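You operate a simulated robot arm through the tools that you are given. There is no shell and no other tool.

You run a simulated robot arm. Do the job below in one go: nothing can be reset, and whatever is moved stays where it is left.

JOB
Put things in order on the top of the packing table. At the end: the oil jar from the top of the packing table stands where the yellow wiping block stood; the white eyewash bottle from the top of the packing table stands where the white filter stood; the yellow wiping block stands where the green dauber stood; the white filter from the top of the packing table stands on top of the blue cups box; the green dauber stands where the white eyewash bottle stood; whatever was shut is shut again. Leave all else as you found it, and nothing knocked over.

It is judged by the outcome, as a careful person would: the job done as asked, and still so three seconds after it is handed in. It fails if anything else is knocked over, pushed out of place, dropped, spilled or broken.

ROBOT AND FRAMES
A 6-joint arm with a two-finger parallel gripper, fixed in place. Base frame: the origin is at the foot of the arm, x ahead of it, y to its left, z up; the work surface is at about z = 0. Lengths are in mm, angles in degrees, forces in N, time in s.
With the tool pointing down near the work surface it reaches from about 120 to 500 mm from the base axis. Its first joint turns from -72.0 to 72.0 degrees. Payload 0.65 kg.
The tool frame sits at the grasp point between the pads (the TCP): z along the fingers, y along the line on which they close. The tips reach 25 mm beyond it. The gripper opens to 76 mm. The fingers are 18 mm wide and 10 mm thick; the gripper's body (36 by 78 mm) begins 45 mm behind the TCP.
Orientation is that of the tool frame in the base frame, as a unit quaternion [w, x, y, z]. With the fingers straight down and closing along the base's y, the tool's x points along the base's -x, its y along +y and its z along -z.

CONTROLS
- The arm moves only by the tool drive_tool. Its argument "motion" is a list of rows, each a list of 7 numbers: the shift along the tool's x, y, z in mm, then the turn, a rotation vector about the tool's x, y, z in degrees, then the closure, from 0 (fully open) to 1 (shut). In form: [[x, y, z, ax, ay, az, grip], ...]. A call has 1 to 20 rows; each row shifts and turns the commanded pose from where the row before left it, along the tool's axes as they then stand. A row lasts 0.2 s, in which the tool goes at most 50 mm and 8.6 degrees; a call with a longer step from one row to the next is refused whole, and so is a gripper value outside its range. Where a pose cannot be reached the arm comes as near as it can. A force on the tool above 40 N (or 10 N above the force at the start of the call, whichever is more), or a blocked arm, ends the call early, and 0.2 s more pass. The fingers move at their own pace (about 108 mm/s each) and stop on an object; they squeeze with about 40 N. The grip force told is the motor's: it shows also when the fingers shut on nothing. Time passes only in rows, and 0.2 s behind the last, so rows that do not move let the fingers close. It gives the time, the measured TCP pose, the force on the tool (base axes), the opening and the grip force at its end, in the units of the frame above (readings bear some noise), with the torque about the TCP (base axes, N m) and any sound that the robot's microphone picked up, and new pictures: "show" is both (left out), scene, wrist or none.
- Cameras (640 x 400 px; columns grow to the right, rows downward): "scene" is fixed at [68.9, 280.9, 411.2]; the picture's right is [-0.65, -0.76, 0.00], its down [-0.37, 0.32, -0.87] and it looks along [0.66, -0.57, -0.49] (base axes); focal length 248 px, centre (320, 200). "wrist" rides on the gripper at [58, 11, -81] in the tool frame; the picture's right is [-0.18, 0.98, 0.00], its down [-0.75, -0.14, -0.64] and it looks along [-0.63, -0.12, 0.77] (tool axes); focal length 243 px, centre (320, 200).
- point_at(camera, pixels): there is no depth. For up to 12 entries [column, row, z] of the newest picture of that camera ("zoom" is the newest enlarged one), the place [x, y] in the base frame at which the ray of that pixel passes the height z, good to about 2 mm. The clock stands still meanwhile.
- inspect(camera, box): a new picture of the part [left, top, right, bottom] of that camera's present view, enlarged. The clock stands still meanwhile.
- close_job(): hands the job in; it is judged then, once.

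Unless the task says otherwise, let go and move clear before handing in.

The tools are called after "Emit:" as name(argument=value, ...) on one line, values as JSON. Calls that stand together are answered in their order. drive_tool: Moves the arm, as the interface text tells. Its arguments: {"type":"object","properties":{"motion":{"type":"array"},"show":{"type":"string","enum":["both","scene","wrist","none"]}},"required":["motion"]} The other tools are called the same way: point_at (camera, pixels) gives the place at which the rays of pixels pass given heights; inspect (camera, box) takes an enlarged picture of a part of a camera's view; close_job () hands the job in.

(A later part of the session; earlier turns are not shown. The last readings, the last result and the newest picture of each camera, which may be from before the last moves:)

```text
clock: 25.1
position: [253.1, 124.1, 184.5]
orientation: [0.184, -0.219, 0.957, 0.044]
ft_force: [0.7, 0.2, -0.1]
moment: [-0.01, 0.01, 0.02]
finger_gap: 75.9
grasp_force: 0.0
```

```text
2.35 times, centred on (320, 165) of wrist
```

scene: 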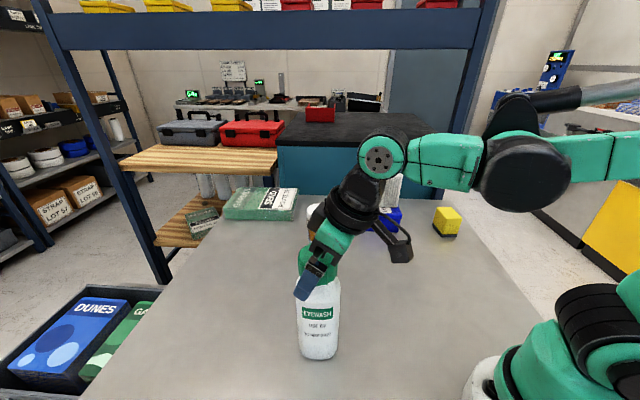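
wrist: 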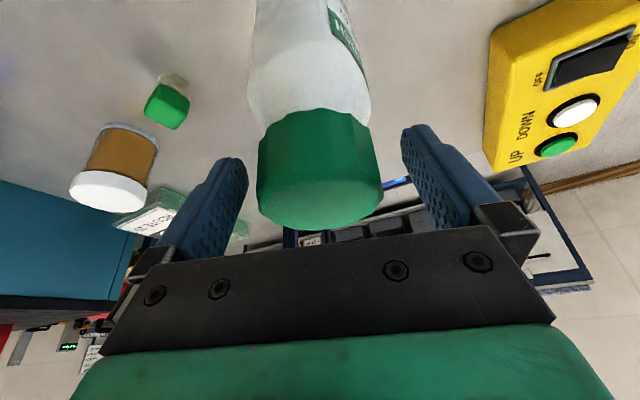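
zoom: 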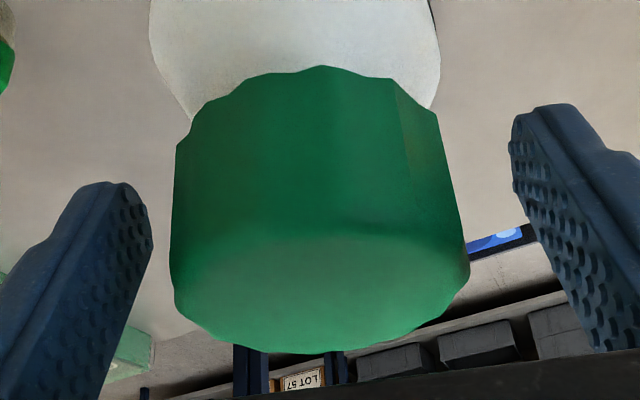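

Tips are about 5 mm below the cap's lower edge, close to the shoulder. I'll back up about 4 mm so that only the cap is squeezed, then close.

Emit:
drive_tool(motion=[[-2.8, -0.6, -3.2, 0, 0, 0, 0], [0, 0, 0, 0, 0, 0, 0.15], [0, 0, 0, 0, 0, 0, 0.3], [0, 0, 0, 0, 0, 0, 0.6], [0, 0, 0, 0, 0, 0, 1], [0, 0, 0, 0, 0, 0, 1]], show="both")

```text
clock: 26.5
position: [253.7, 122.5, 189.4]
orientation: [0.184, -0.219, 0.957, 0.044]
ft_force: [0.6, -1.7, 1.8]
moment: [-0.03, -0.06, -0.01]
finger_gap: 50.9
grasp_force: 40.5
```

scene: 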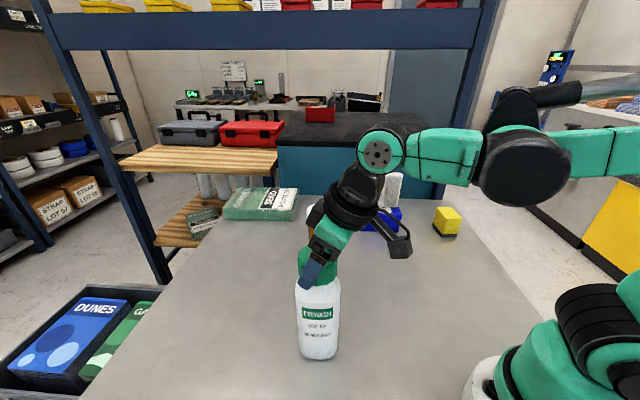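
wrist: 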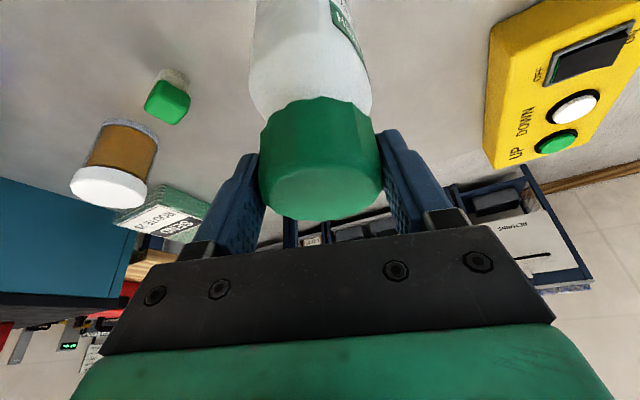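

The cap is held with a gap of 50.9 mm and 40 N. I'll lift vertically 25 mm in small steps and check that the whole bottle comes along upright.

Emit:
drive_tool(motion=[[-1.86, 0, -4.64, 0, 0, 0, 1], [-3.71, 0, -9.28, 0, 0, 0, 1], [-3.71, 0, -9.28, 0, 0, 0, 1], [0, 0, 0, 0, 0, 0, 1]], show="both")

```text
clock: 27.5
position: [254.8, 121.8, 214.4]
orientation: [0.183, -0.219, 0.957, 0.045]
ft_force: [0.5, -1.0, -5.2]
moment: [-0.02, -0.01, 0.05]
finger_gap: 51.1
grasp_force: 40.1
```

scene: 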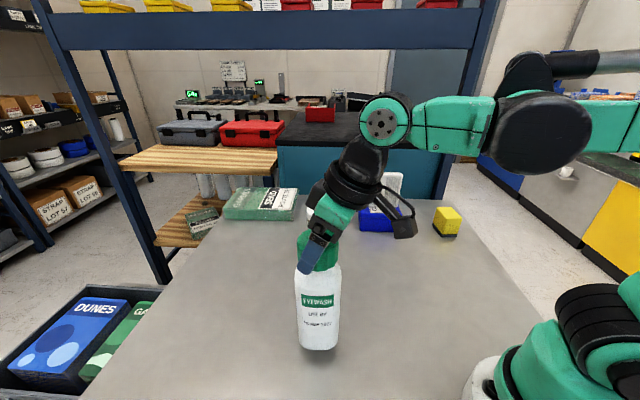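
wrist: 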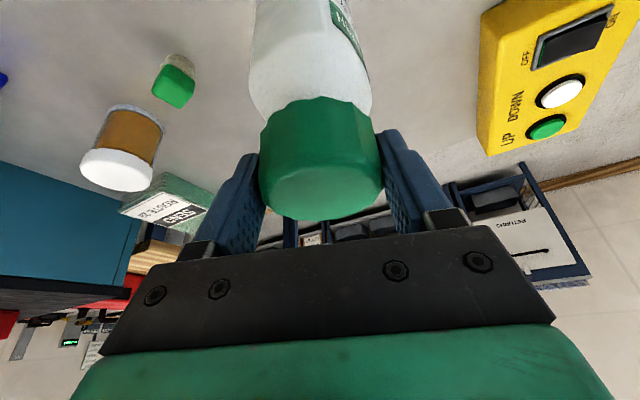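

The whole bottle has lifted, upright, at about 5.2 N weight, with its bottom about 25 mm up. I'll carry it low and smoothly to above (478.5,133.5); nothing stands in between.

Emit:
drive_tool(motion=[[-9.5, -4.3, 4, 0, 0, 0, 1], [-19, -8.7, 8, 0, 0, 0, 1], [-19, -8.7, 8, 0, 0, 0, 1], [-22.8, -10.4, 9.6, 0, 0, 0, 1], [-24.7, -11.3, 10.4, 0, 0, 0, 1], [-24.7, -11.3, 10.4, 0, 0, 0, 1], [-22.8, -10.4, 9.6, 0, 0, 0, 1], [-19, -8.7, 8, 0, 0, 0, 1], [-19, -8.7, 8, 0, 0, 0, 1], [-9.5, -4.3, 4, 0, 0, 0, 1], [0, 0, 0, 0, 0, 0, 1], [0, 0, 0, 0, 0, 0, 1]], show="both")

```text
clock: 30.1
position: [479.4, 134.0, 211.8]
orientation: [0.184, -0.218, 0.957, 0.044]
ft_force: [0.2, -0.2, -4.5]
moment: [-0.01, 0.02, 0.03]
finger_gap: 50.8
grasp_force: 39.9
```

scene: 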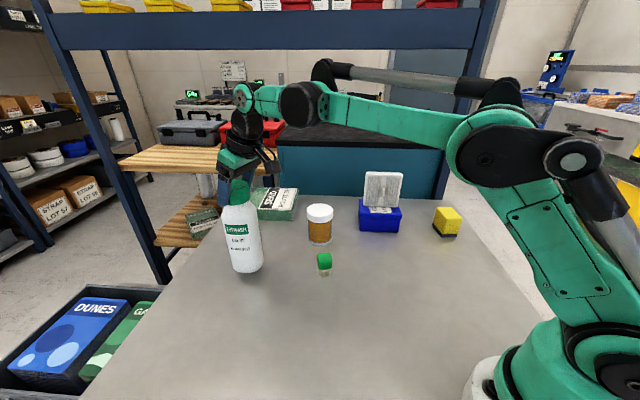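
wrist: 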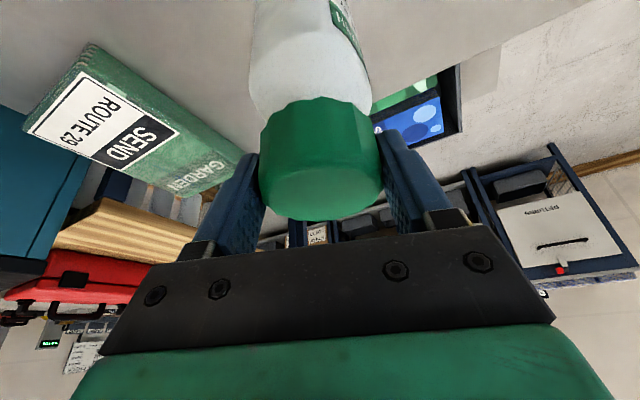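

The bottle hangs upright over the spot with its bottom about 22 mm up. I'll lower it 19 mm, then feel for the table.

Emit:
drive_tool(motion=[[1.86, 0, 4.64, 0, 0, 0, 1], [1.86, 0, 4.64, 0, 0, 0, 1], [1.86, 0, 4.64, 0, 0, 0, 1], [1.48, 0, 3.71, 0, 0, 0, 1], [0, 0, 0, 0, 0, 0, 1]], show="none")

Emit:
drive_tool(motion=[[0.37, 0, 0.93, 0, 0, 0, 1], [0.37, 0, 0.93, 0, 0, 0, 1], [0, 0, 0, 0, 0, 0, 1]], show="both")

```text
clock: 31.3
position: [479.1, 134.8, 191.8]
orientation: [0.184, -0.219, 0.957, 0.044]
ft_force: [0.3, 0.2, -5.5]
moment: [-0.01, 0.02, -0.01]
finger_gap: 50.8
grasp_force: 40.1
```

```text
clock: 32.1
position: [477.4, 132.8, 189.7]
orientation: [0.184, -0.218, 0.957, 0.044]
ft_force: [0.1, -0.3, -4.5]
moment: [-0.02, 0.03, -0.02]
finger_gap: 50.8
grasp_force: 40.4
```

scene: 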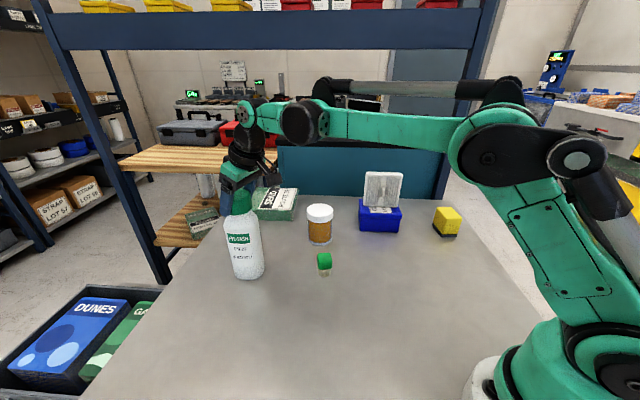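
wrist: 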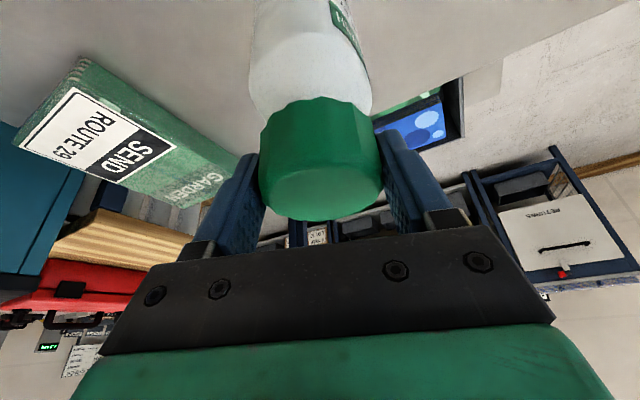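

The tool still carries the full weight (-4.5 N), so there is no contact yet. I'll lower a bit more.

Emit:
drive_tool(motion=[[0.26, 0, 0.65, 0, 0, 0, 1], [0, 0, 0, 0, 0, 0, 1]], show="none")

Emit:
drive_tool(motion=[[0.26, 0, 0.65, 0, 0, 0, 1], [0, 0, 0, 0, 0, 0, 1]], show="none")

```text
clock: 32.7
position: [478.0, 134.3, 189.9]
orientation: [0.184, -0.219, 0.957, 0.045]
ft_force: [-1.3, 0.0, 2.4]
moment: [0.09, 0.2, 0.01]
finger_gap: 51.0
grasp_force: 40.4
```

```text
clock: 33.3
position: [477.2, 134.3, 189.3]
orientation: [0.186, -0.219, 0.957, 0.044]
ft_force: [-2.2, -3.3, 28.9]
moment: [-0.15, 0.52, -0.05]
finger_gap: 50.9
grasp_force: 39.8
```

The bottle is on the table (29 N pressing). I'll back off 0.6 mm, then open slowly and look.

Emit:
drive_tool(motion=[[-0.24, 0, -0.6, 0, 0, 0, 1], [0, 0, 0, 0, 0, 0, 1]], show="none")

Emit:
drive_tool(motion=[[0, 0, 0, 0, 0, 0, 0.3], [0, 0, 0, 0, 0, 0, 0.2], [0, 0, 0, 0, 0, 0, 0.1], [0, 0, 0, 0, 0, 0, 0], [0, 0, 0, 0, 0, 0, 0]], show="both")

```text
clock: 33.9
position: [478.9, 134.0, 188.9]
orientation: [0.185, -0.219, 0.957, 0.044]
ft_force: [1.7, -2.7, 14.4]
moment: [0.01, -0.49, -0.09]
finger_gap: 50.7
grasp_force: 40.1
```

```text
clock: 35.1
position: [477.6, 133.4, 190.2]
orientation: [0.184, -0.219, 0.957, 0.045]
ft_force: [0.1, 0.0, -0.3]
moment: [-0.01, -0.02, -0.02]
finger_gap: 75.7
grasp_force: 0.1
```

scene: 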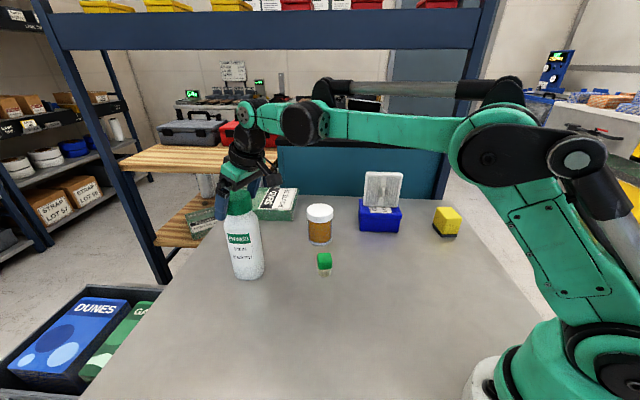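
wrist: 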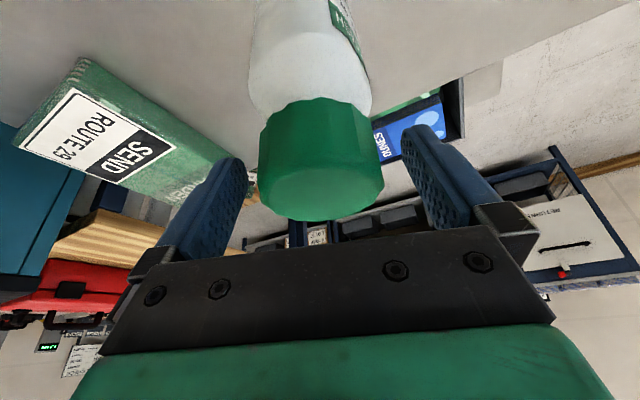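

The bottle stands free. I'll withdraw along the tool axis and come inward, then look at the dauber at scene (325,263).

Emit:
drive_tool(motion=[[0, 0, -12, 0, 0, 0, 0], [0, 0, -15, 0, 0, 0, 0], [0, 0, -20, 0, 0, 0, 0], [0, 0, -20, 0, 0, 0, 0], [0, 0, -20, 0, 0, 0, 0], [30, 10, 0, 0, 7, 0, 0], [30, 10, 0, 0, 7, 0, 0], [30, 10, 0, 0, 8, 0, 0], [0, 0, 0, 0, 0, 0, 0]], show="both")

Emit:
inspect(camera="scene", box=[290, 240, 360, 290])

```text
clock: 37.1
position: [356.1, 109.4, 248.6]
orientation: [-0.003, -0.223, 0.975, 0.001]
ft_force: [-0.1, -0.1, -0.1]
moment: [-0.01, -0.01, 0.0]
finger_gap: 76.2
grasp_force: 0.2
```

scene: 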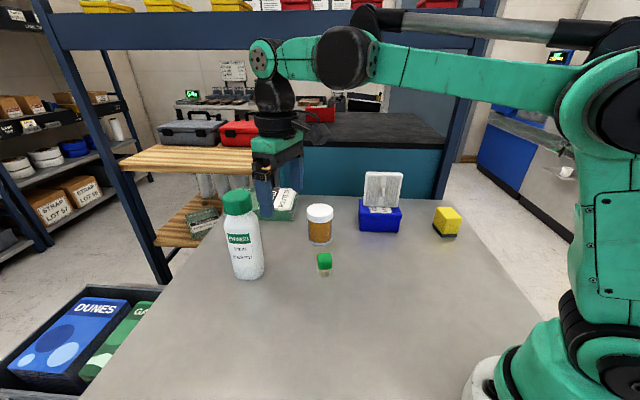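
wrist: 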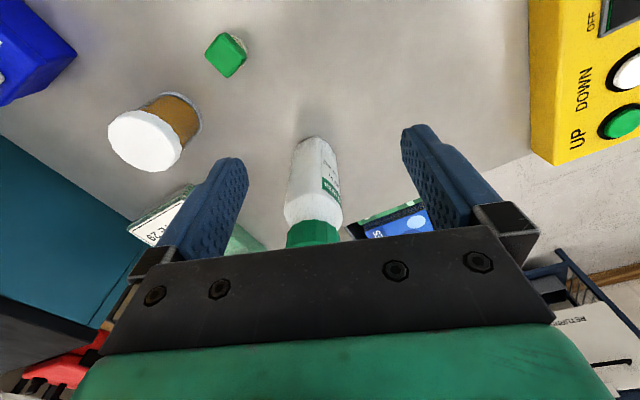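

```text
8.00 times, centred on (325, 265) of scene
```

zoom: 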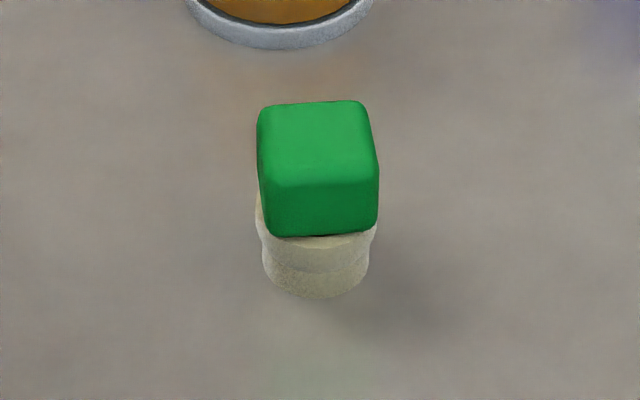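

The dauber is a green square block, about 26 mm, on a round beige foot. I'll triangulate its top and foot from both cameras.

Emit:
point_at(camera="zoom", pixels=[[316, 297, 0], [262, 265, 0], [369, 260, 0], [316, 143, 30], [316, 143, 40], [316, 143, 50], [258, 106, 40], [366, 103, 40], [378, 176, 40], [270, 183, 40], [274, 236, 20], [374, 222, 20]])

Emit:
inspect(camera="wrist", box=[190, 20, 260, 90])

```text
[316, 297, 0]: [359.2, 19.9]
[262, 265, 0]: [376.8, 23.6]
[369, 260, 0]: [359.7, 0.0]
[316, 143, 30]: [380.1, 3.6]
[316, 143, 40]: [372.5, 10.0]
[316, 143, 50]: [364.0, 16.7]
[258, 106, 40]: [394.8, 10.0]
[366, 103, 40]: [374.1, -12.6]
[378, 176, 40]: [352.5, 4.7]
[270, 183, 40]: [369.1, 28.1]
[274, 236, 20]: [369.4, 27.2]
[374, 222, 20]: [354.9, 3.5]
```

```text
5.71 times, centred on (225, 55) of wrist
```

zoom: 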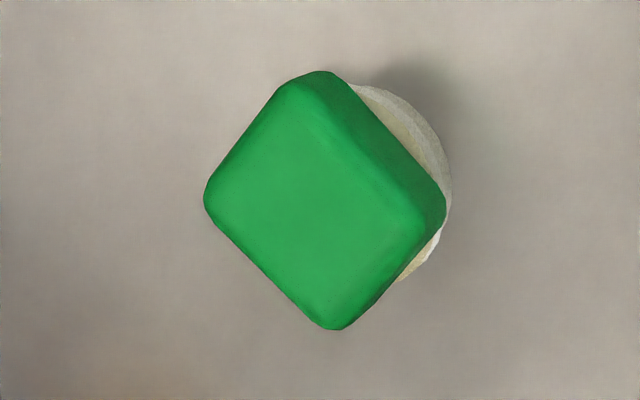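

Emit:
point_at(camera="zoom", pixels=[[316, 205, 35], [316, 205, 45], [316, 205, 55], [296, 84, 45], [205, 195, 45], [335, 328, 45], [430, 215, 45], [452, 180, 0], [415, 275, 0]])

```text
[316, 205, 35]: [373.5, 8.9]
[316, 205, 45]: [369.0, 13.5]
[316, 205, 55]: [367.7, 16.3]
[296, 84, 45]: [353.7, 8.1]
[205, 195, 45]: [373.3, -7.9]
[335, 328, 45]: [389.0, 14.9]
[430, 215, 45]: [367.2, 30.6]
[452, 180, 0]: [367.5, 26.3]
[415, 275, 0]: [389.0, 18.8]
```

The dauber centre is at about (370,11.5), top about 42 mm, with the green block's sides at about 53°/143°. I'll yaw to 53° and come down above it to z≈110.

Emit:
drive_tool(motion=[[0, 0, 0, 0, 0.3, -6.8, 0], [0, 0, 0, 0, 0, -6.8, 0], [0, 0, 0, 0, 0, -6.8, 0], [0, 0, 0, 0, 0, -6.8, 0], [23.3, -23.3, 10, 0, 0, 0, 0], [23.3, -23.3, 10, 0, 0, 0, 0], [23.3, -23.3, 10, 0, 0, 0, 0], [0, 0, 36, 0, 0, 0, 0], [0, 0, 36, 0, 0, 0, 0], [0, 0, 36, 0, 0, 0, 0], [0, 0, 0, 0, 0, 0, 0]], show="both")

```text
clock: 39.5
position: [370.2, 10.8, 108.0]
orientation: [-0.003, -0.447, 0.895, 0.002]
ft_force: [-0.2, -0.8, -0.5]
moment: [-0.02, 0.03, 0.02]
finger_gap: 76.1
grasp_force: 0.0
```

scene: 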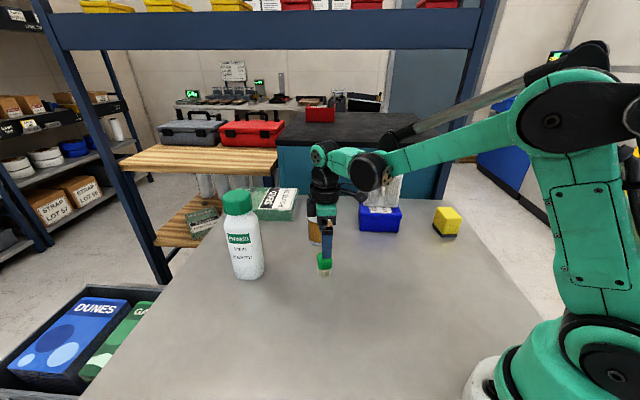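
wrist: 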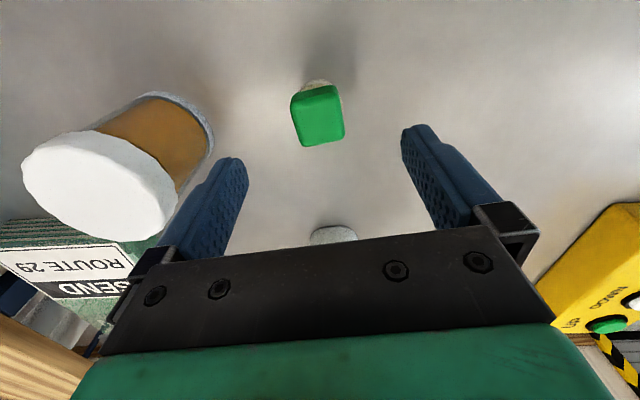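

The dauber is between the fingers at wrist (318,115). I'll check its centre and angle from this closer view.

Emit:
inspect(camera="wrist", box=[270, 65, 370, 165])

```text
4.00 times, centred on (320, 115) of wrist
```

zoom: 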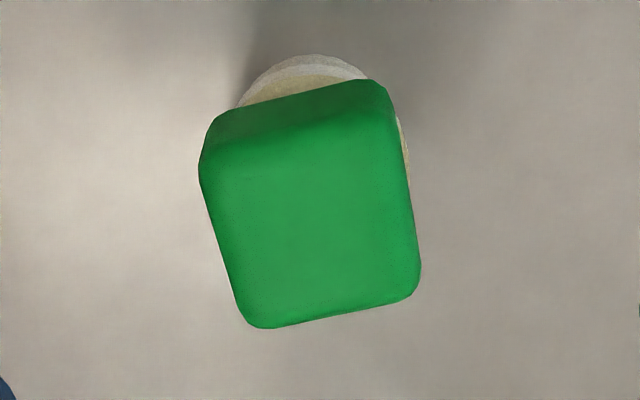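

Emit:
point_at(camera="zoom", pixels=[[204, 160, 42], [394, 122, 42], [419, 297, 42], [250, 327, 42], [312, 225, 42], [312, 225, 38], [320, 55, 0], [236, 105, 0], [408, 150, 0]])

```text
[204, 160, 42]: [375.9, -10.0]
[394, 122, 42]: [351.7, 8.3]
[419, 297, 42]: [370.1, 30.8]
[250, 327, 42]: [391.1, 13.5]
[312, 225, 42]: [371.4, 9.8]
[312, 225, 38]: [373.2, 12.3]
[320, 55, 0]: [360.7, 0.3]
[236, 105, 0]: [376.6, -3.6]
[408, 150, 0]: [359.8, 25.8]
```

The dauber's centre agrees with the TCP within about 1 mm and the angle is right. I'll descend to z≈42 and close gently.

Emit:
drive_tool(motion=[[0, 0, 20, 0, 0, 0, 0], [0, 0, 20, 0, 0, 0, 0], [0, 0, 16, 0, 0, 0, 0], [0, 0, 10, 0, 0, 0, 0], [0, 0, 0, 0, 0, 0, 0.3], [0, 0, 0, 0, 0, 0, 0.5], [0, 0, 0, 0, 0, 0, 0.7], [0, 0, 0, 0, 0, 0, 1], [0, 0, 0, 0, 0, 0, 1]], show="both")

```text
clock: 41.5
position: [368.8, 9.9, 44.4]
orientation: [-0.004, -0.446, 0.895, 0.003]
ft_force: [-1.0, 1.0, 0.1]
moment: [-0.01, 0.01, -0.02]
finger_gap: 32.3
grasp_force: 39.9
```

scene: 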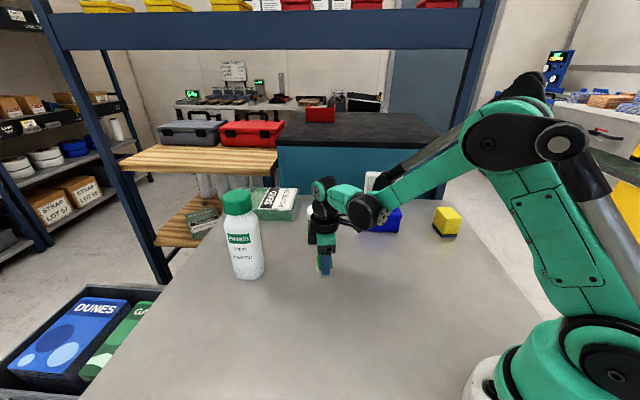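
wrist: 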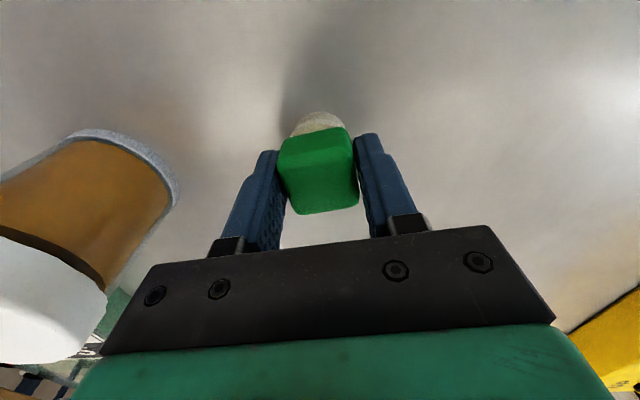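

Held with gap 32.3 mm, slightly more than I expected. I'll look closely at how the block sits between the pads.

Emit:
inspect(camera="wrist", box=[220, 90, 430, 250])

Emit:
inspect(camera="scene", box=[285, 220, 365, 290])

```text
2.50 times, centred on (325, 170) of wrist
```

zoom: 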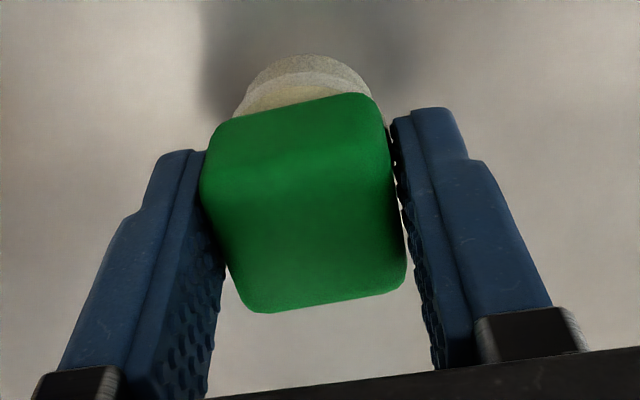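

```text
5.71 times, centred on (325, 255) of scene
```

zoom: 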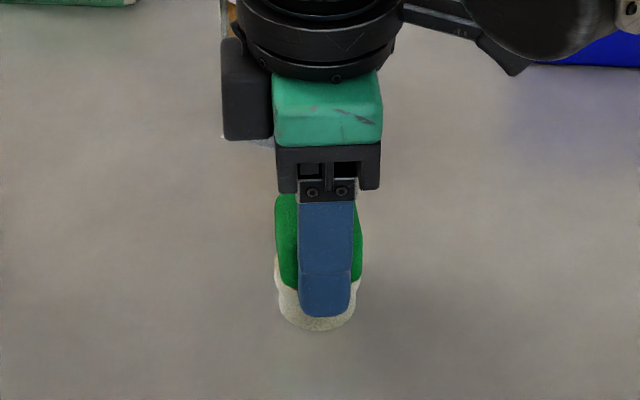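

The block is held square within about 3°, and the width is simply near 32 mm. I'll lift 45 mm, carry it to the bottle's old spot (TCP 253,121) and check.

Emit:
drive_tool(motion=[[0, 0, -10, 0, 0, 0, 1], [0, 0, -15, 0, 0, 0, 1], [0, 0, -20, 0, 0, 0, 1], [-2.4, 20, 0, 0, 0, 0, 1], [-3.8, 31.9, 0, 0, 0, 0, 1], [-3.8, 31.9, 0, 0, 0, 0, 1], [-3.8, 31.9, 0, 0, 0, 0, 1], [-3.2, 25.7, 0, 0, 0, 0, 1], [-2.1, 18, 0, 0, 0, 0, 1], [0, 0, 0, 0, 0, 0, 1]], show="both")

```text
clock: 43.7
position: [254.9, 120.9, 90.1]
orientation: [-0.004, -0.446, 0.895, 0.002]
ft_force: [-0.4, 0.4, -0.6]
moment: [0.01, -0.03, -0.02]
finger_gap: 32.8
grasp_force: 40.0
```

scene: 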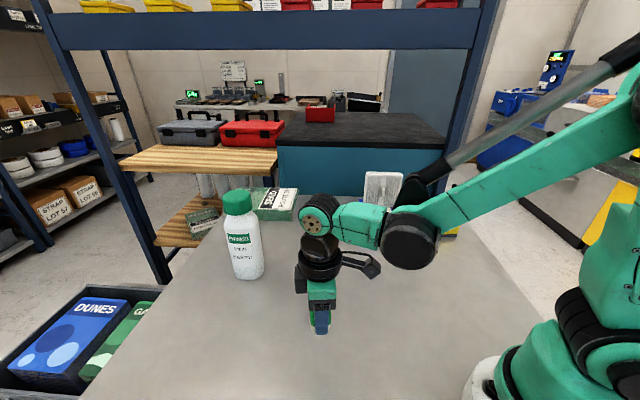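
wrist: 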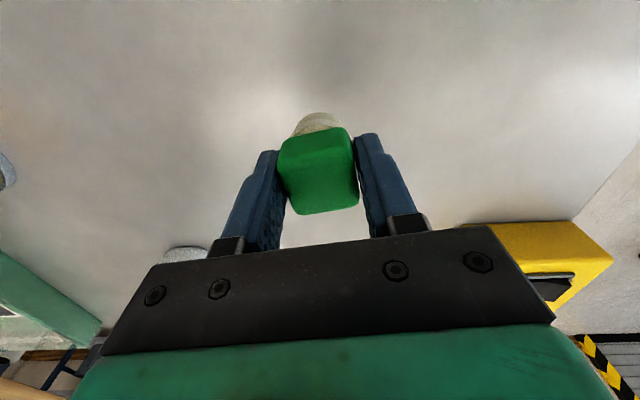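

The dauber is over the old bottle spot. I'll make a small trim and lower it to just above the table, then feel for contact.

Emit:
drive_tool(motion=[[0.9, 1.0, 10, 0, 0, 0, 1], [0, 0, 15, 0, 0, 0, 1], [0, 0, 12, 0, 0, 0, 1], [0, 0, 6, 0, 0, 0, 1], [0, 0, 0, 0, 0, 0, 1]], show="none")

Emit:
drive_tool(motion=[[0, 0, 1, 0, 0, 0, 1], [0, 0, 0, 0, 0, 0, 1]], show="none")

Emit:
drive_tool(motion=[[0, 0, 0.7, 0, 0, 0, 1], [0, 0, 0, 0, 0, 0, 1]], show="none")

```text
clock: 44.9
position: [252.6, 122.0, 46.2]
orientation: [-0.004, -0.446, 0.895, 0.002]
ft_force: [0.0, 0.5, 0.3]
moment: [0.0, -0.01, 0.06]
finger_gap: 32.4
grasp_force: 39.9
```

```text
clock: 45.5
position: [253.2, 122.3, 45.5]
orientation: [-0.004, -0.447, 0.895, 0.003]
ft_force: [-0.1, -0.6, -0.3]
moment: [-0.02, -0.02, 0.0]
finger_gap: 32.2
grasp_force: 39.8
```

```text
clock: 46.1
position: [252.7, 122.3, 45.4]
orientation: [-0.005, -0.446, 0.895, 0.002]
ft_force: [0.1, 0.9, 0.2]
moment: [-0.02, 0.01, 0.02]
finger_gap: 32.3
grasp_force: 40.5
```

No contact yet at z≈45.4, so I'll continue in small steps.

Emit:
drive_tool(motion=[[0, 0, 0.7, 0, 0, 0, 1], [0, 0, 0, 0, 0, 0, 1]], show="none")

Emit:
drive_tool(motion=[[0, 0, 0.6, 0, 0, 0, 1], [0, 0, 0, 0, 0, 0, 1]], show="none")

```text
clock: 46.7
position: [252.5, 122.3, 43.1]
orientation: [-0.005, -0.446, 0.895, 0.002]
ft_force: [-0.7, -0.2, -0.5]
moment: [0.02, 0.01, -0.03]
finger_gap: 32.5
grasp_force: 40.4
```

```text
clock: 47.3
position: [252.8, 121.4, 42.6]
orientation: [-0.003, -0.446, 0.895, 0.002]
ft_force: [-0.6, 1.5, 7.9]
moment: [-0.01, -0.03, 0.0]
finger_gap: 32.5
grasp_force: 39.7
```

Contact at about 8 N. I'll open the fingers slowly, then rise and look.

Emit:
drive_tool(motion=[[0, 0, 0, 0, 0, 0, 0.5], [0, 0, 0, 0, 0, 0, 0.35], [0, 0, 0, 0, 0, 0, 0.1], [0, 0, 0, 0, 0, 0, 0], [0, 0, -10, 0, 0, 0, 0], [0, 0, -20, 0, 0, 0, 0], [0, 0, -30, 0, 0, 0, 0], [0, 0, -40, 0, 0, 0, 0], [0, 0, -40, 0, 0, 0, 0], [0, 0, 0, 0, 0, 0, 0]], show="both")

```text
clock: 49.5
position: [255.8, 122.6, 183.7]
orientation: [-0.003, -0.446, 0.895, 0.002]
ft_force: [-0.2, 0.4, 0.0]
moment: [0.02, 0.01, 0.0]
finger_gap: 75.8
grasp_force: 0.0
```

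scene: 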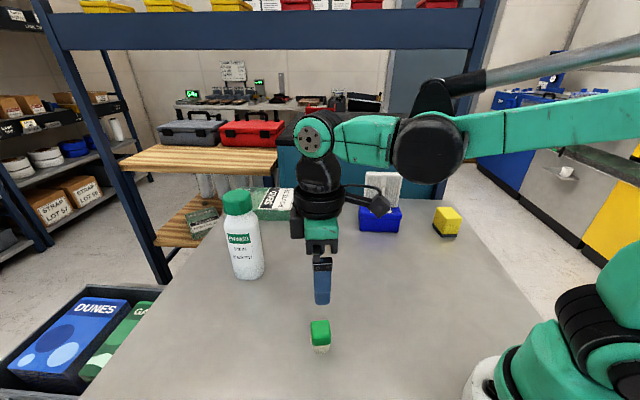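
wrist: 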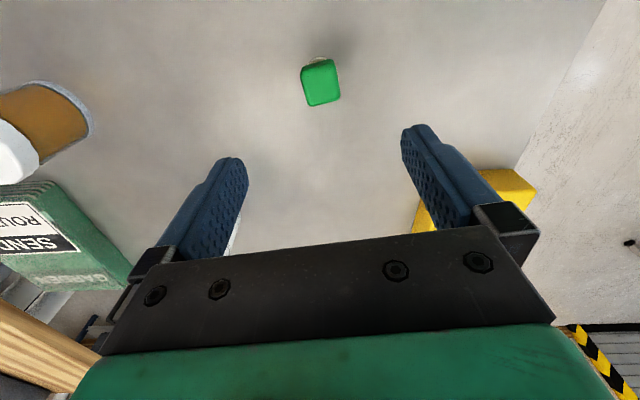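

The dauber stands at the bottle's old place (scene (320,335)). Next is the yellow block: I'll travel high across to its side and yaw to about -35°, which matches the block's short axis.

Emit:
drive_tool(motion=[[37.5, -22.6, -4.4, 0, 0, 0, 0], [37.5, -22.6, -4.4, 0, 0, 0, 0], [37.5, -22.6, -4.4, 0, 0, 0, 0], [37.5, -22.6, -4.4, 0, 0, 0, 0], [37.5, -22.6, -4.4, 0, 0, 0, 0], [37.5, -22.6, -4.4, 0, 0, 0, 0], [37.5, -22.6, -4.4, 0, 0, 0, 0], [37.5, -22.6, -4.4, 0, 0, 0, 0], [37.5, -22.6, -4.4, 0, 0, 0, 0], [0, 0, 0, 0, 0, 8, 0], [0, 0, 0, 0, 0, 8, 0], [0, 0, 0, 0, 0, 8, 0], [0, 0, 0, 0, 0, 8, 0], [0, 0, 0, 0, 0, 8, 0], [0, 0, 0, 0, 0, 8, 0], [0, 0, 0, 0, 0, 8, 0], [0, 0, 0, 0, 0, 8, 0], [0, 0, 0, 0, 0, 8, 0], [0, 0, 0, 0, 0, 8, 0], [0, 0, 0, 0, 0, 8, 0]], show="both")

```text
clock: 53.7
position: [213.4, -270.3, 221.9]
orientation: [-0.004, 0.302, 0.953, -0.002]
ft_force: [-0.6, 0.3, -0.4]
moment: [0.06, -0.01, 0.0]
finger_gap: 76.1
grasp_force: 0.0
```

scene: 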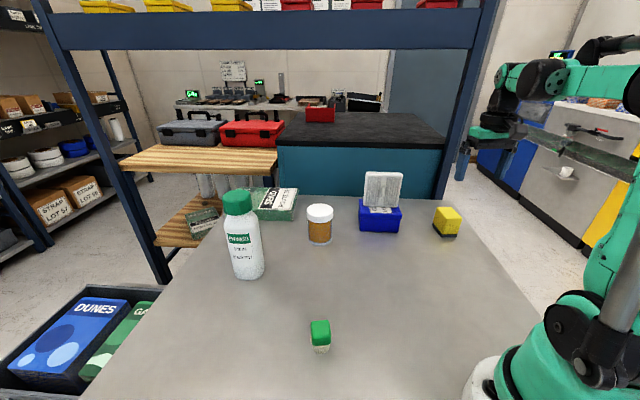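
wrist: 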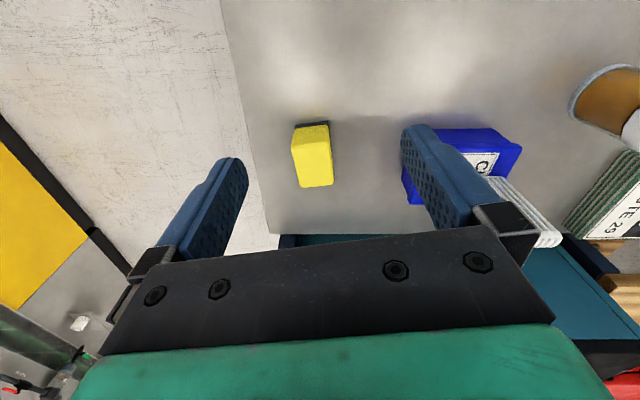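

The yellow block shows at wrist (312,154), between the fingers. I'll zoom in from both cameras and triangulate its height and base.

Emit:
inspect(camera="wrist", box=[270, 105, 360, 200])

```text
4.21 times, centred on (315, 152) of wrist
```

zoom: 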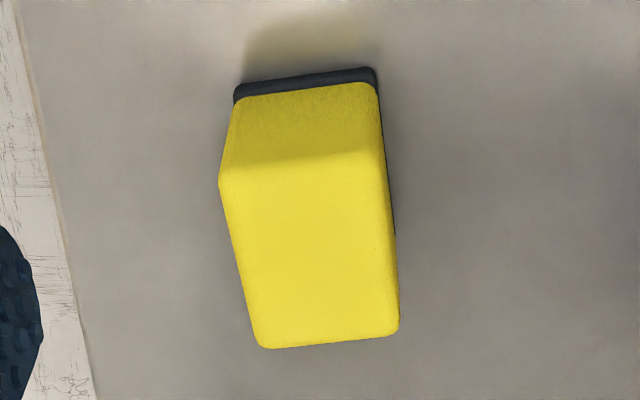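

Emit:
point_at(camera="zoom", pixels=[[235, 95, 0], [376, 72, 0], [219, 178, 45], [384, 158, 45], [398, 333, 45], [265, 348, 45], [219, 178, 55], [384, 158, 55], [398, 333, 55], [265, 348, 55], [235, 88, 8], [375, 68, 8]])

Emit:
inspect(camera="scene", box=[420, 195, 470, 245])

```text
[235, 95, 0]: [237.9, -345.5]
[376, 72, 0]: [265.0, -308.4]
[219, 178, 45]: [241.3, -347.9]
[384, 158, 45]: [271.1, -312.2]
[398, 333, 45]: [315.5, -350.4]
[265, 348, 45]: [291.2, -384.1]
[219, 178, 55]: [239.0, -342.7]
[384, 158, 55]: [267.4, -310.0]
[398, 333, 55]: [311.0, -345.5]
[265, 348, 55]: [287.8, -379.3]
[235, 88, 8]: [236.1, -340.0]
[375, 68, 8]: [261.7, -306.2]
```

```text
8.00 times, centred on (445, 220) of scene
```

zoom: 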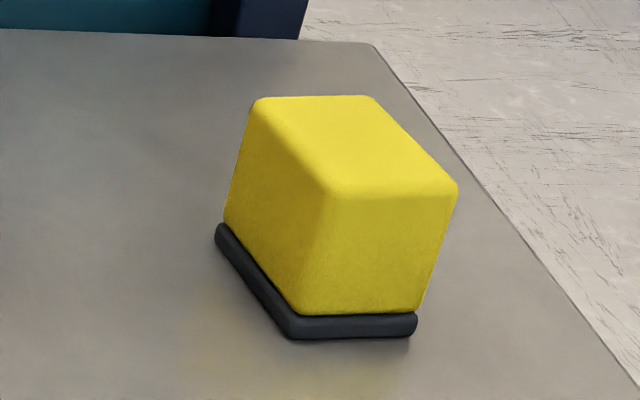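

The block base measures about 61x44 and its height about 52. Its centre is near (275.5,-345.5) and the short axis is at 54.5°, which matches the present yaw. I'll move above it to z≈100 and re-check.

Emit:
drive_tool(motion=[[-31.3, -8.6, 10, 0, 0, 0, 0], [-31.3, -8.6, 10, 0, 0, 0, 0], [-31.3, -8.6, 10, 0, 0, 0, 0], [0, 0, 31, 0, 0, 0, 0], [0, 0, 31, 0, 0, 0, 0], [0, 0, 30, 0, 0, 0, 0], [0, 0, 0, 0, 0, 0, 0]], show="both")

```text
clock: 55.3
position: [274.6, -345.8, 100.1]
orientation: [-0.004, 0.301, 0.954, -0.002]
ft_force: [0.5, -0.2, 1.0]
moment: [-0.01, 0.02, 0.01]
finger_gap: 76.1
grasp_force: 0.1
```

scene: 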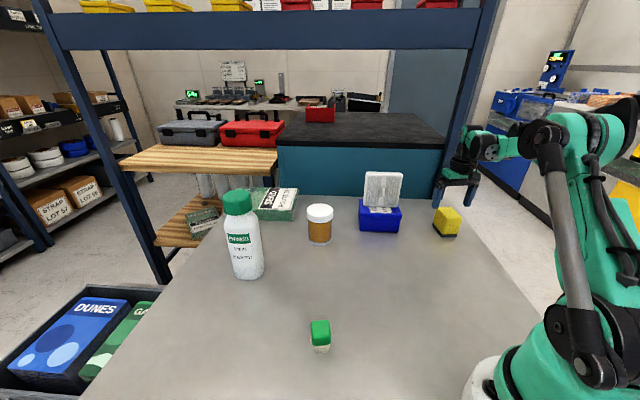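
wrist: 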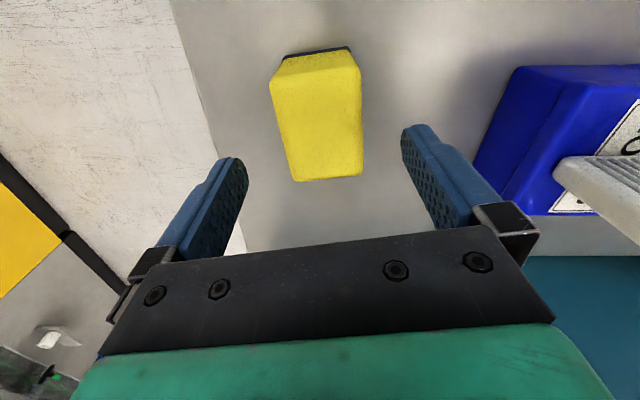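

Emit:
inspect(camera="wrist", box=[250, 30, 380, 200])

Emit:
point_at(camera="wrist", pixels=[[270, 83, 52], [360, 73, 52], [362, 174, 52], [296, 181, 52], [283, 57, 0], [350, 47, 0], [315, 125, 52]])

```text
2.35 times, centred on (315, 115) of wrist
```

zoom: 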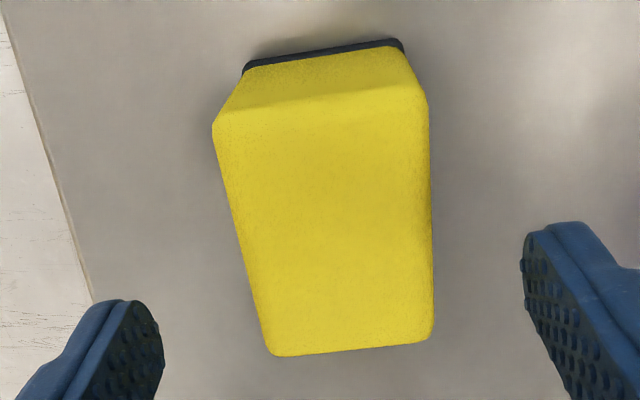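

```text
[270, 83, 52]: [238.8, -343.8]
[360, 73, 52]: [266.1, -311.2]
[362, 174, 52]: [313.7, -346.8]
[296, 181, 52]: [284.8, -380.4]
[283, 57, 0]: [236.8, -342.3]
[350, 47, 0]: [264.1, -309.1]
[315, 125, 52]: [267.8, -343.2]
```

The block is centred within 1 mm, and its short axis is nearer 51°. I'll turn 3.2°, descend to z≈38 and close.

Emit:
drive_tool(motion=[[0, 0, 0, 0, 0, 3.2, 0], [0, 0.7, 20, 0, 0, 0, 0], [0, 0, 20, 0, 0, 0, 0], [0, 0, 14, 0, 0, 0, 0], [0, 0, 8, 0, 0, 0, 0], [0, 0, 0, 0, 0, 0, 0.2], [0, 0, 0, 0, 0, 0, 0.4], [0, 0, 0, 0, 0, 0, 0.7], [0, 0, 0, 0, 0, 0, 1], [0, 0, 0, 0, 0, 0, 1]], show="both")

```text
clock: 57.5
position: [274.4, -344.6, 39.1]
orientation: [-0.004, 0.327, 0.945, -0.002]
ft_force: [-0.3, 0.3, 0.1]
moment: [-0.01, -0.04, -0.01]
finger_gap: 43.5
grasp_force: 40.0
```

scene: 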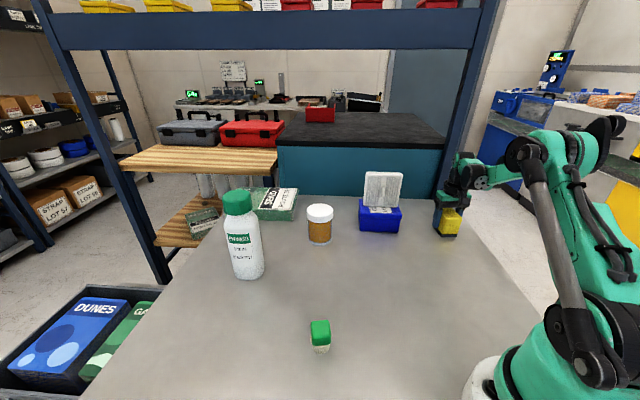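
wrist: 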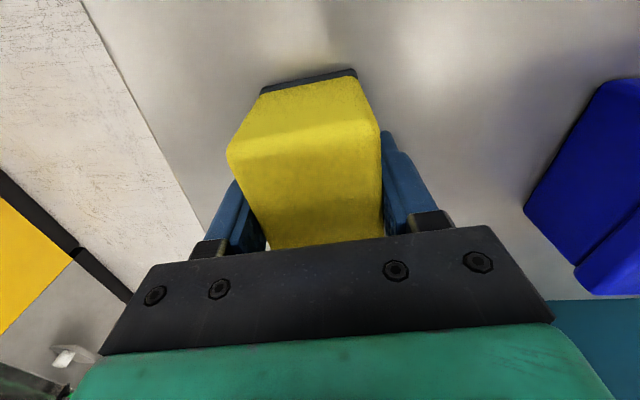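

Block held with gap 43.5 mm. I'll lift it to about 130 mm and carry it inward around the box, then out to above the dauber's old spot.

Emit:
drive_tool(motion=[[0, 0, -15, 0, 0, 0, 1], [0, 0, -25, 0, 0, 0, 1], [0, 0, -25, 0, 0, 0, 1], [0, 0, -26, 0, 0, 0, 1], [20, 19, 0, 0, 0, 0, 1], [33.6, 31.8, 0, 0, 0, 0, 1], [33.6, 31.8, 0, 0, 0, 0, 1], [33.6, 31.8, 0, 0, 0, 0, 1], [4.2, 37.4, 0, 0, 0, 0, 1], [4.2, 37.4, 0, 0, 0, 0, 1], [4.2, 37.4, 0, 0, 0, 0, 1], [4.2, 37.4, 0, 0, 0, 0, 1], [4.2, 37.4, 0, 0, 0, 0, 1], [2.8, 25, 0, 0, 0, 0, 1], [1.4, 12.4, 0, 0, 0, 0, 1], [0, 0, 0, 0, 0, 0, 1]], show="both")

```text
clock: 60.9
position: [370.2, 12.6, 130.3]
orientation: [-0.004, 0.327, 0.945, -0.001]
ft_force: [0.2, -0.2, -0.2]
moment: [-0.02, 0.0, -0.02]
finger_gap: 43.3
grasp_force: 39.8
```

scene: 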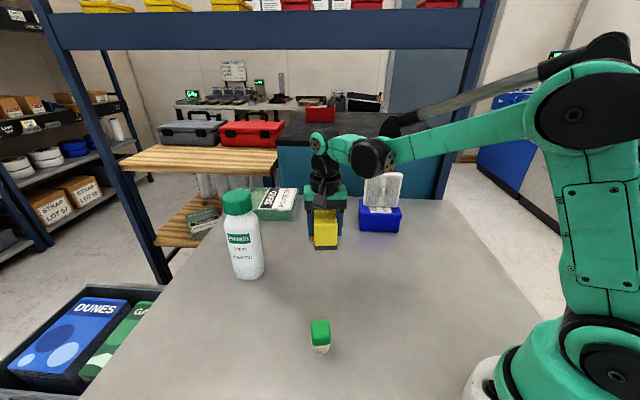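
wrist: 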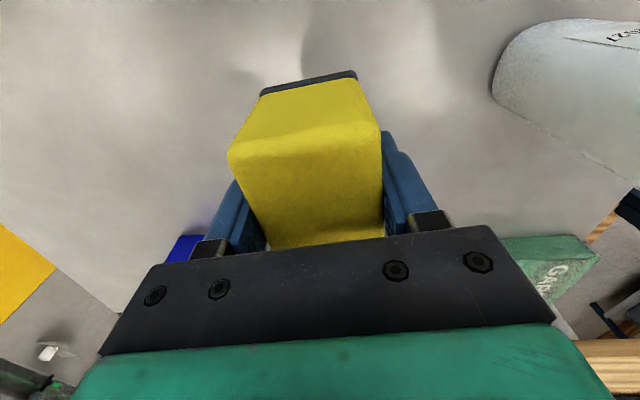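

The block is over the dauber's old spot. I'll lower it to just above the table, then feel for contact.

Emit:
drive_tool(motion=[[0, 0, 25, 0, 0, 0, 1], [0, 0, 25, 0, 0, 0, 1], [0, 0, 20, 0, 0, 0, 1], [0, 0, 12, 0, 0, 0, 1], [0, 0, 5, 0, 0, 0, 1], [0, 0, 0, 0, 0, 0, 1]], show="none")

Emit:
drive_tool(motion=[[0, 0, 1.5, 0, 0, 0, 1], [0, 0, 0, 0, 0, 0, 1]], show="none")

Emit:
drive_tool(motion=[[0, 0, 0.8, 0, 0, 0, 1], [0, 0, 0, 0, 0, 0, 1]], show="none")

```text
clock: 62.3
position: [369.0, 12.1, 41.4]
orientation: [-0.005, 0.328, 0.945, -0.001]
ft_force: [-0.9, -0.1, 0.8]
moment: [0.02, 0.0, 0.0]
finger_gap: 43.2
grasp_force: 40.0
```

```text
clock: 62.9
position: [369.3, 11.4, 41.1]
orientation: [-0.004, 0.328, 0.945, -0.001]
ft_force: [-0.3, -0.2, -0.4]
moment: [0.01, -0.01, 0.02]
finger_gap: 43.1
grasp_force: 40.3
```

```text
clock: 63.5
position: [369.0, 11.6, 40.1]
orientation: [-0.004, 0.327, 0.945, -0.001]
ft_force: [0.5, 0.7, 0.3]
moment: [-0.01, 0.0, -0.01]
finger_gap: 43.2
grasp_force: 39.8
```

No contact yet; I'll lower a bit further in small steps.

Emit:
drive_tool(motion=[[0, 0, 0.7, 0, 0, 0, 1], [0, 0, 0, 0, 0, 0, 1]], show="none")

Emit:
drive_tool(motion=[[0, 0, 0.6, 0, 0, 0, 1], [0, 0, 0, 0, 0, 0, 1]], show="none")

```text
clock: 64.1
position: [368.9, 11.7, 38.3]
orientation: [-0.004, 0.327, 0.945, -0.002]
ft_force: [-0.6, 0.7, -0.1]
moment: [-0.02, 0.0, -0.01]
finger_gap: 43.2
grasp_force: 40.1
```

```text
clock: 64.7
position: [369.0, 11.5, 38.0]
orientation: [-0.004, 0.327, 0.945, -0.001]
ft_force: [0.2, -0.1, 0.8]
moment: [0.0, -0.02, -0.02]
finger_gap: 43.4
grasp_force: 40.3
```

Emit:
drive_tool(motion=[[0, 0, 0.5, 0, 0, 0, 1], [0, 0, 0, 0, 0, 0, 1]], show="none")

```text
clock: 65.3
position: [370.4, 12.8, 37.8]
orientation: [-0.004, 0.327, 0.945, -0.001]
ft_force: [-1.7, 0.2, 19.2]
moment: [0.15, -0.07, 0.01]
finger_gap: 43.4
grasp_force: 40.2
```

The block is on the table (19 N). I'll ease up slightly, open and rise clear.

Emit:
drive_tool(motion=[[0, 0, -0.4, 0, 0, 0, 1], [0, 0, 0, 0, 0, 0, 0.35], [0, 0, 0, 0, 0, 0, 0.2], [0, 0, 0, 0, 0, 0, 0], [0, 0, 0, 0, 0, 0, 0], [0, 0, -10, 0, 0, 0, 0], [0, 0, -20, 0, 0, 0, 0], [0, 0, -30, 0, 0, 0, 0], [0, 0, -30, 0, 0, 0, 0], [30, 0, -30, 0, 0, 0, 0], [30, 0, -30, 0, 0, 0, 0], [0, 0, 0, 0, 0, 0, 0]], show="both")

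```text
clock: 67.9
position: [324.0, 50.1, 188.9]
orientation: [-0.004, 0.327, 0.945, -0.002]
ft_force: [-0.9, -0.3, 0.0]
moment: [-0.01, -0.01, 0.03]
finger_gap: 76.1
grasp_force: 0.1
```

scene: 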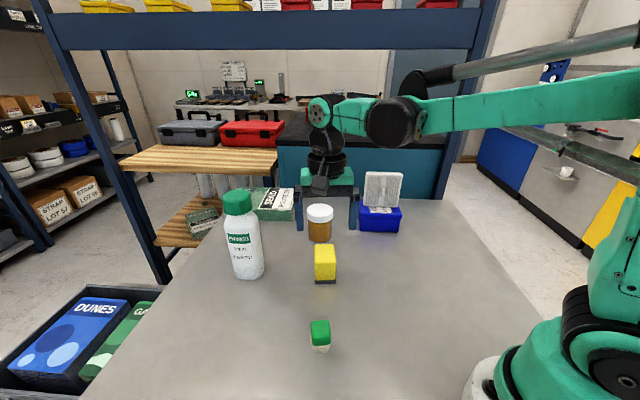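
wrist: 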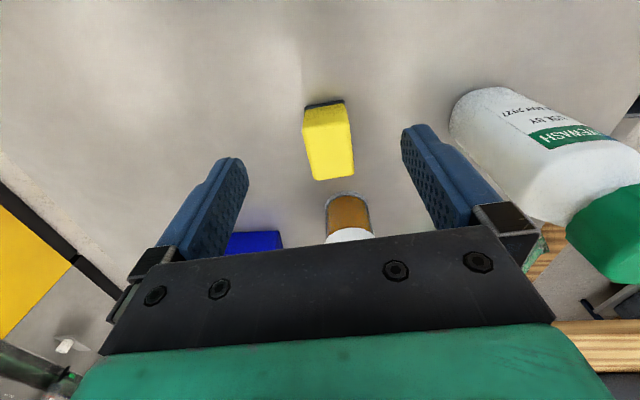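

The block is standing at the dauber's spot, and the jar is visible behind it at scene (320,222). I'll yaw to about -7° and move to view the jar from nearer.

Emit:
drive_tool(motion=[[0, 0, -10, 0, 0, -7.8, 0], [0, 0, 0, 0, 0, -7.8, 0], [0, 0, 0, 0, 0, -7.8, 0], [0, 0, 0, 0, 0, -7.8, 0], [-15.8, -30.3, 0, 0, 0, 0, 0], [-15.8, -30.3, 0, 0, 0, 0, 0], [-15.8, -30.3, 0, 0, 0, 0, 0], [0, 0, 0, 0, 0, 0, 0]], show="both")

Emit:
inspect(camera="scene", box=[285, 190, 355, 250])

```text
clock: 69.7
position: [359.4, -46.9, 197.2]
orientation: [-0.005, 0.061, 0.998, 0.0]
ft_force: [0.4, 0.6, 0.6]
moment: [-0.04, 0.03, -0.01]
finger_gap: 75.9
grasp_force: 0.1
```

scene: 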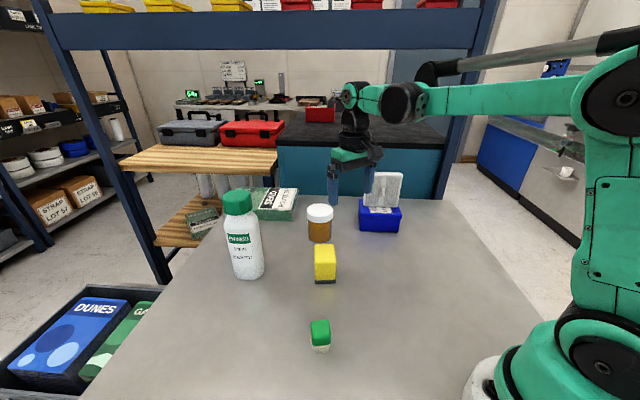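
wrist: 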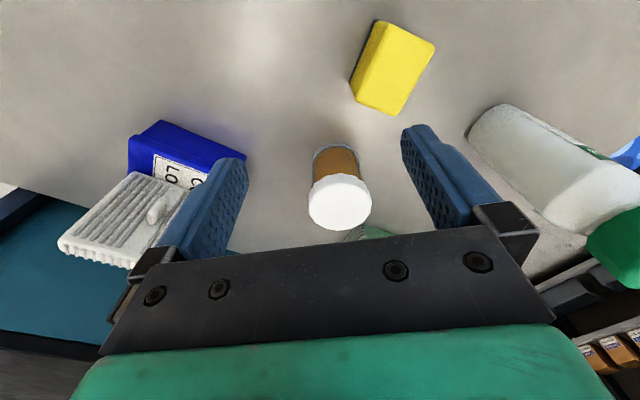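

```text
6.67 times, centred on (320, 220) of scene
```

zoom: 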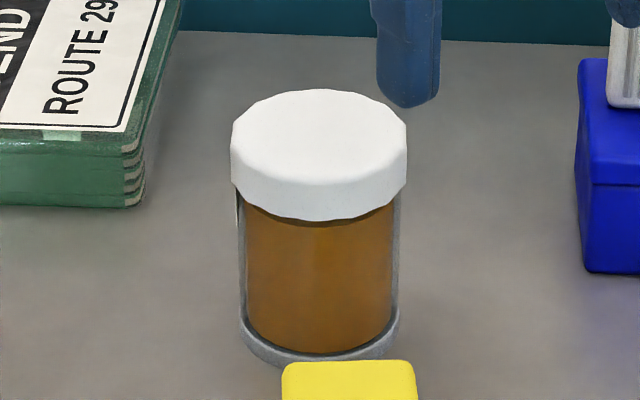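

Emit:
point_at(camera="zoom", pixels=[[319, 137, 70], [319, 137, 80], [319, 137, 90], [319, 137, 100], [232, 140, 85], [407, 137, 85], [240, 330, 0], [400, 325, 0], [316, 367, 0]])

Emit:
inspect(camera="wrist", box=[290, 130, 390, 240])

```text
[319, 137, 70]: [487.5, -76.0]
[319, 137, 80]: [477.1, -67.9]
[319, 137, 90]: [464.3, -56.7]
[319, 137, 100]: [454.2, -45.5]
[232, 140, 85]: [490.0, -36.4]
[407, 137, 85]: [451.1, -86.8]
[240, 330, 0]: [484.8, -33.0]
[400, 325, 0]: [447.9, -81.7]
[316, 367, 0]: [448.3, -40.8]
```

```text
3.64 times, centred on (340, 185) of wrist
```

zoom: 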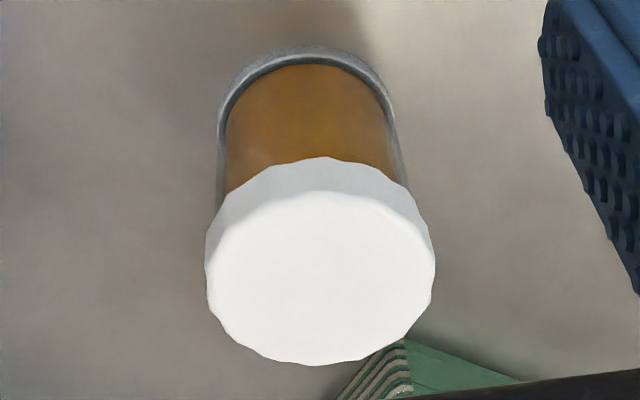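

Emit:
point_at(camera="zoom", pixels=[[320, 277, 80], [320, 277, 90], [207, 280, 85], [433, 262, 85], [318, 192, 85], [315, 365, 85], [303, 47, 0], [219, 125, 0], [395, 112, 0], [326, 157, 65], [326, 157, 70]])

```text
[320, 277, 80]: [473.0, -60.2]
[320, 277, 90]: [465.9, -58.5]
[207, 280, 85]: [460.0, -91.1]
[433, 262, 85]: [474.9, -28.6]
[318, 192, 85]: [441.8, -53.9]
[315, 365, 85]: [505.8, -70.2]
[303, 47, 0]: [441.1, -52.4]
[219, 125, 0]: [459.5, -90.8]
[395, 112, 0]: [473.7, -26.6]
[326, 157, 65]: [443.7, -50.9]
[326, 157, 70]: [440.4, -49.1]
```

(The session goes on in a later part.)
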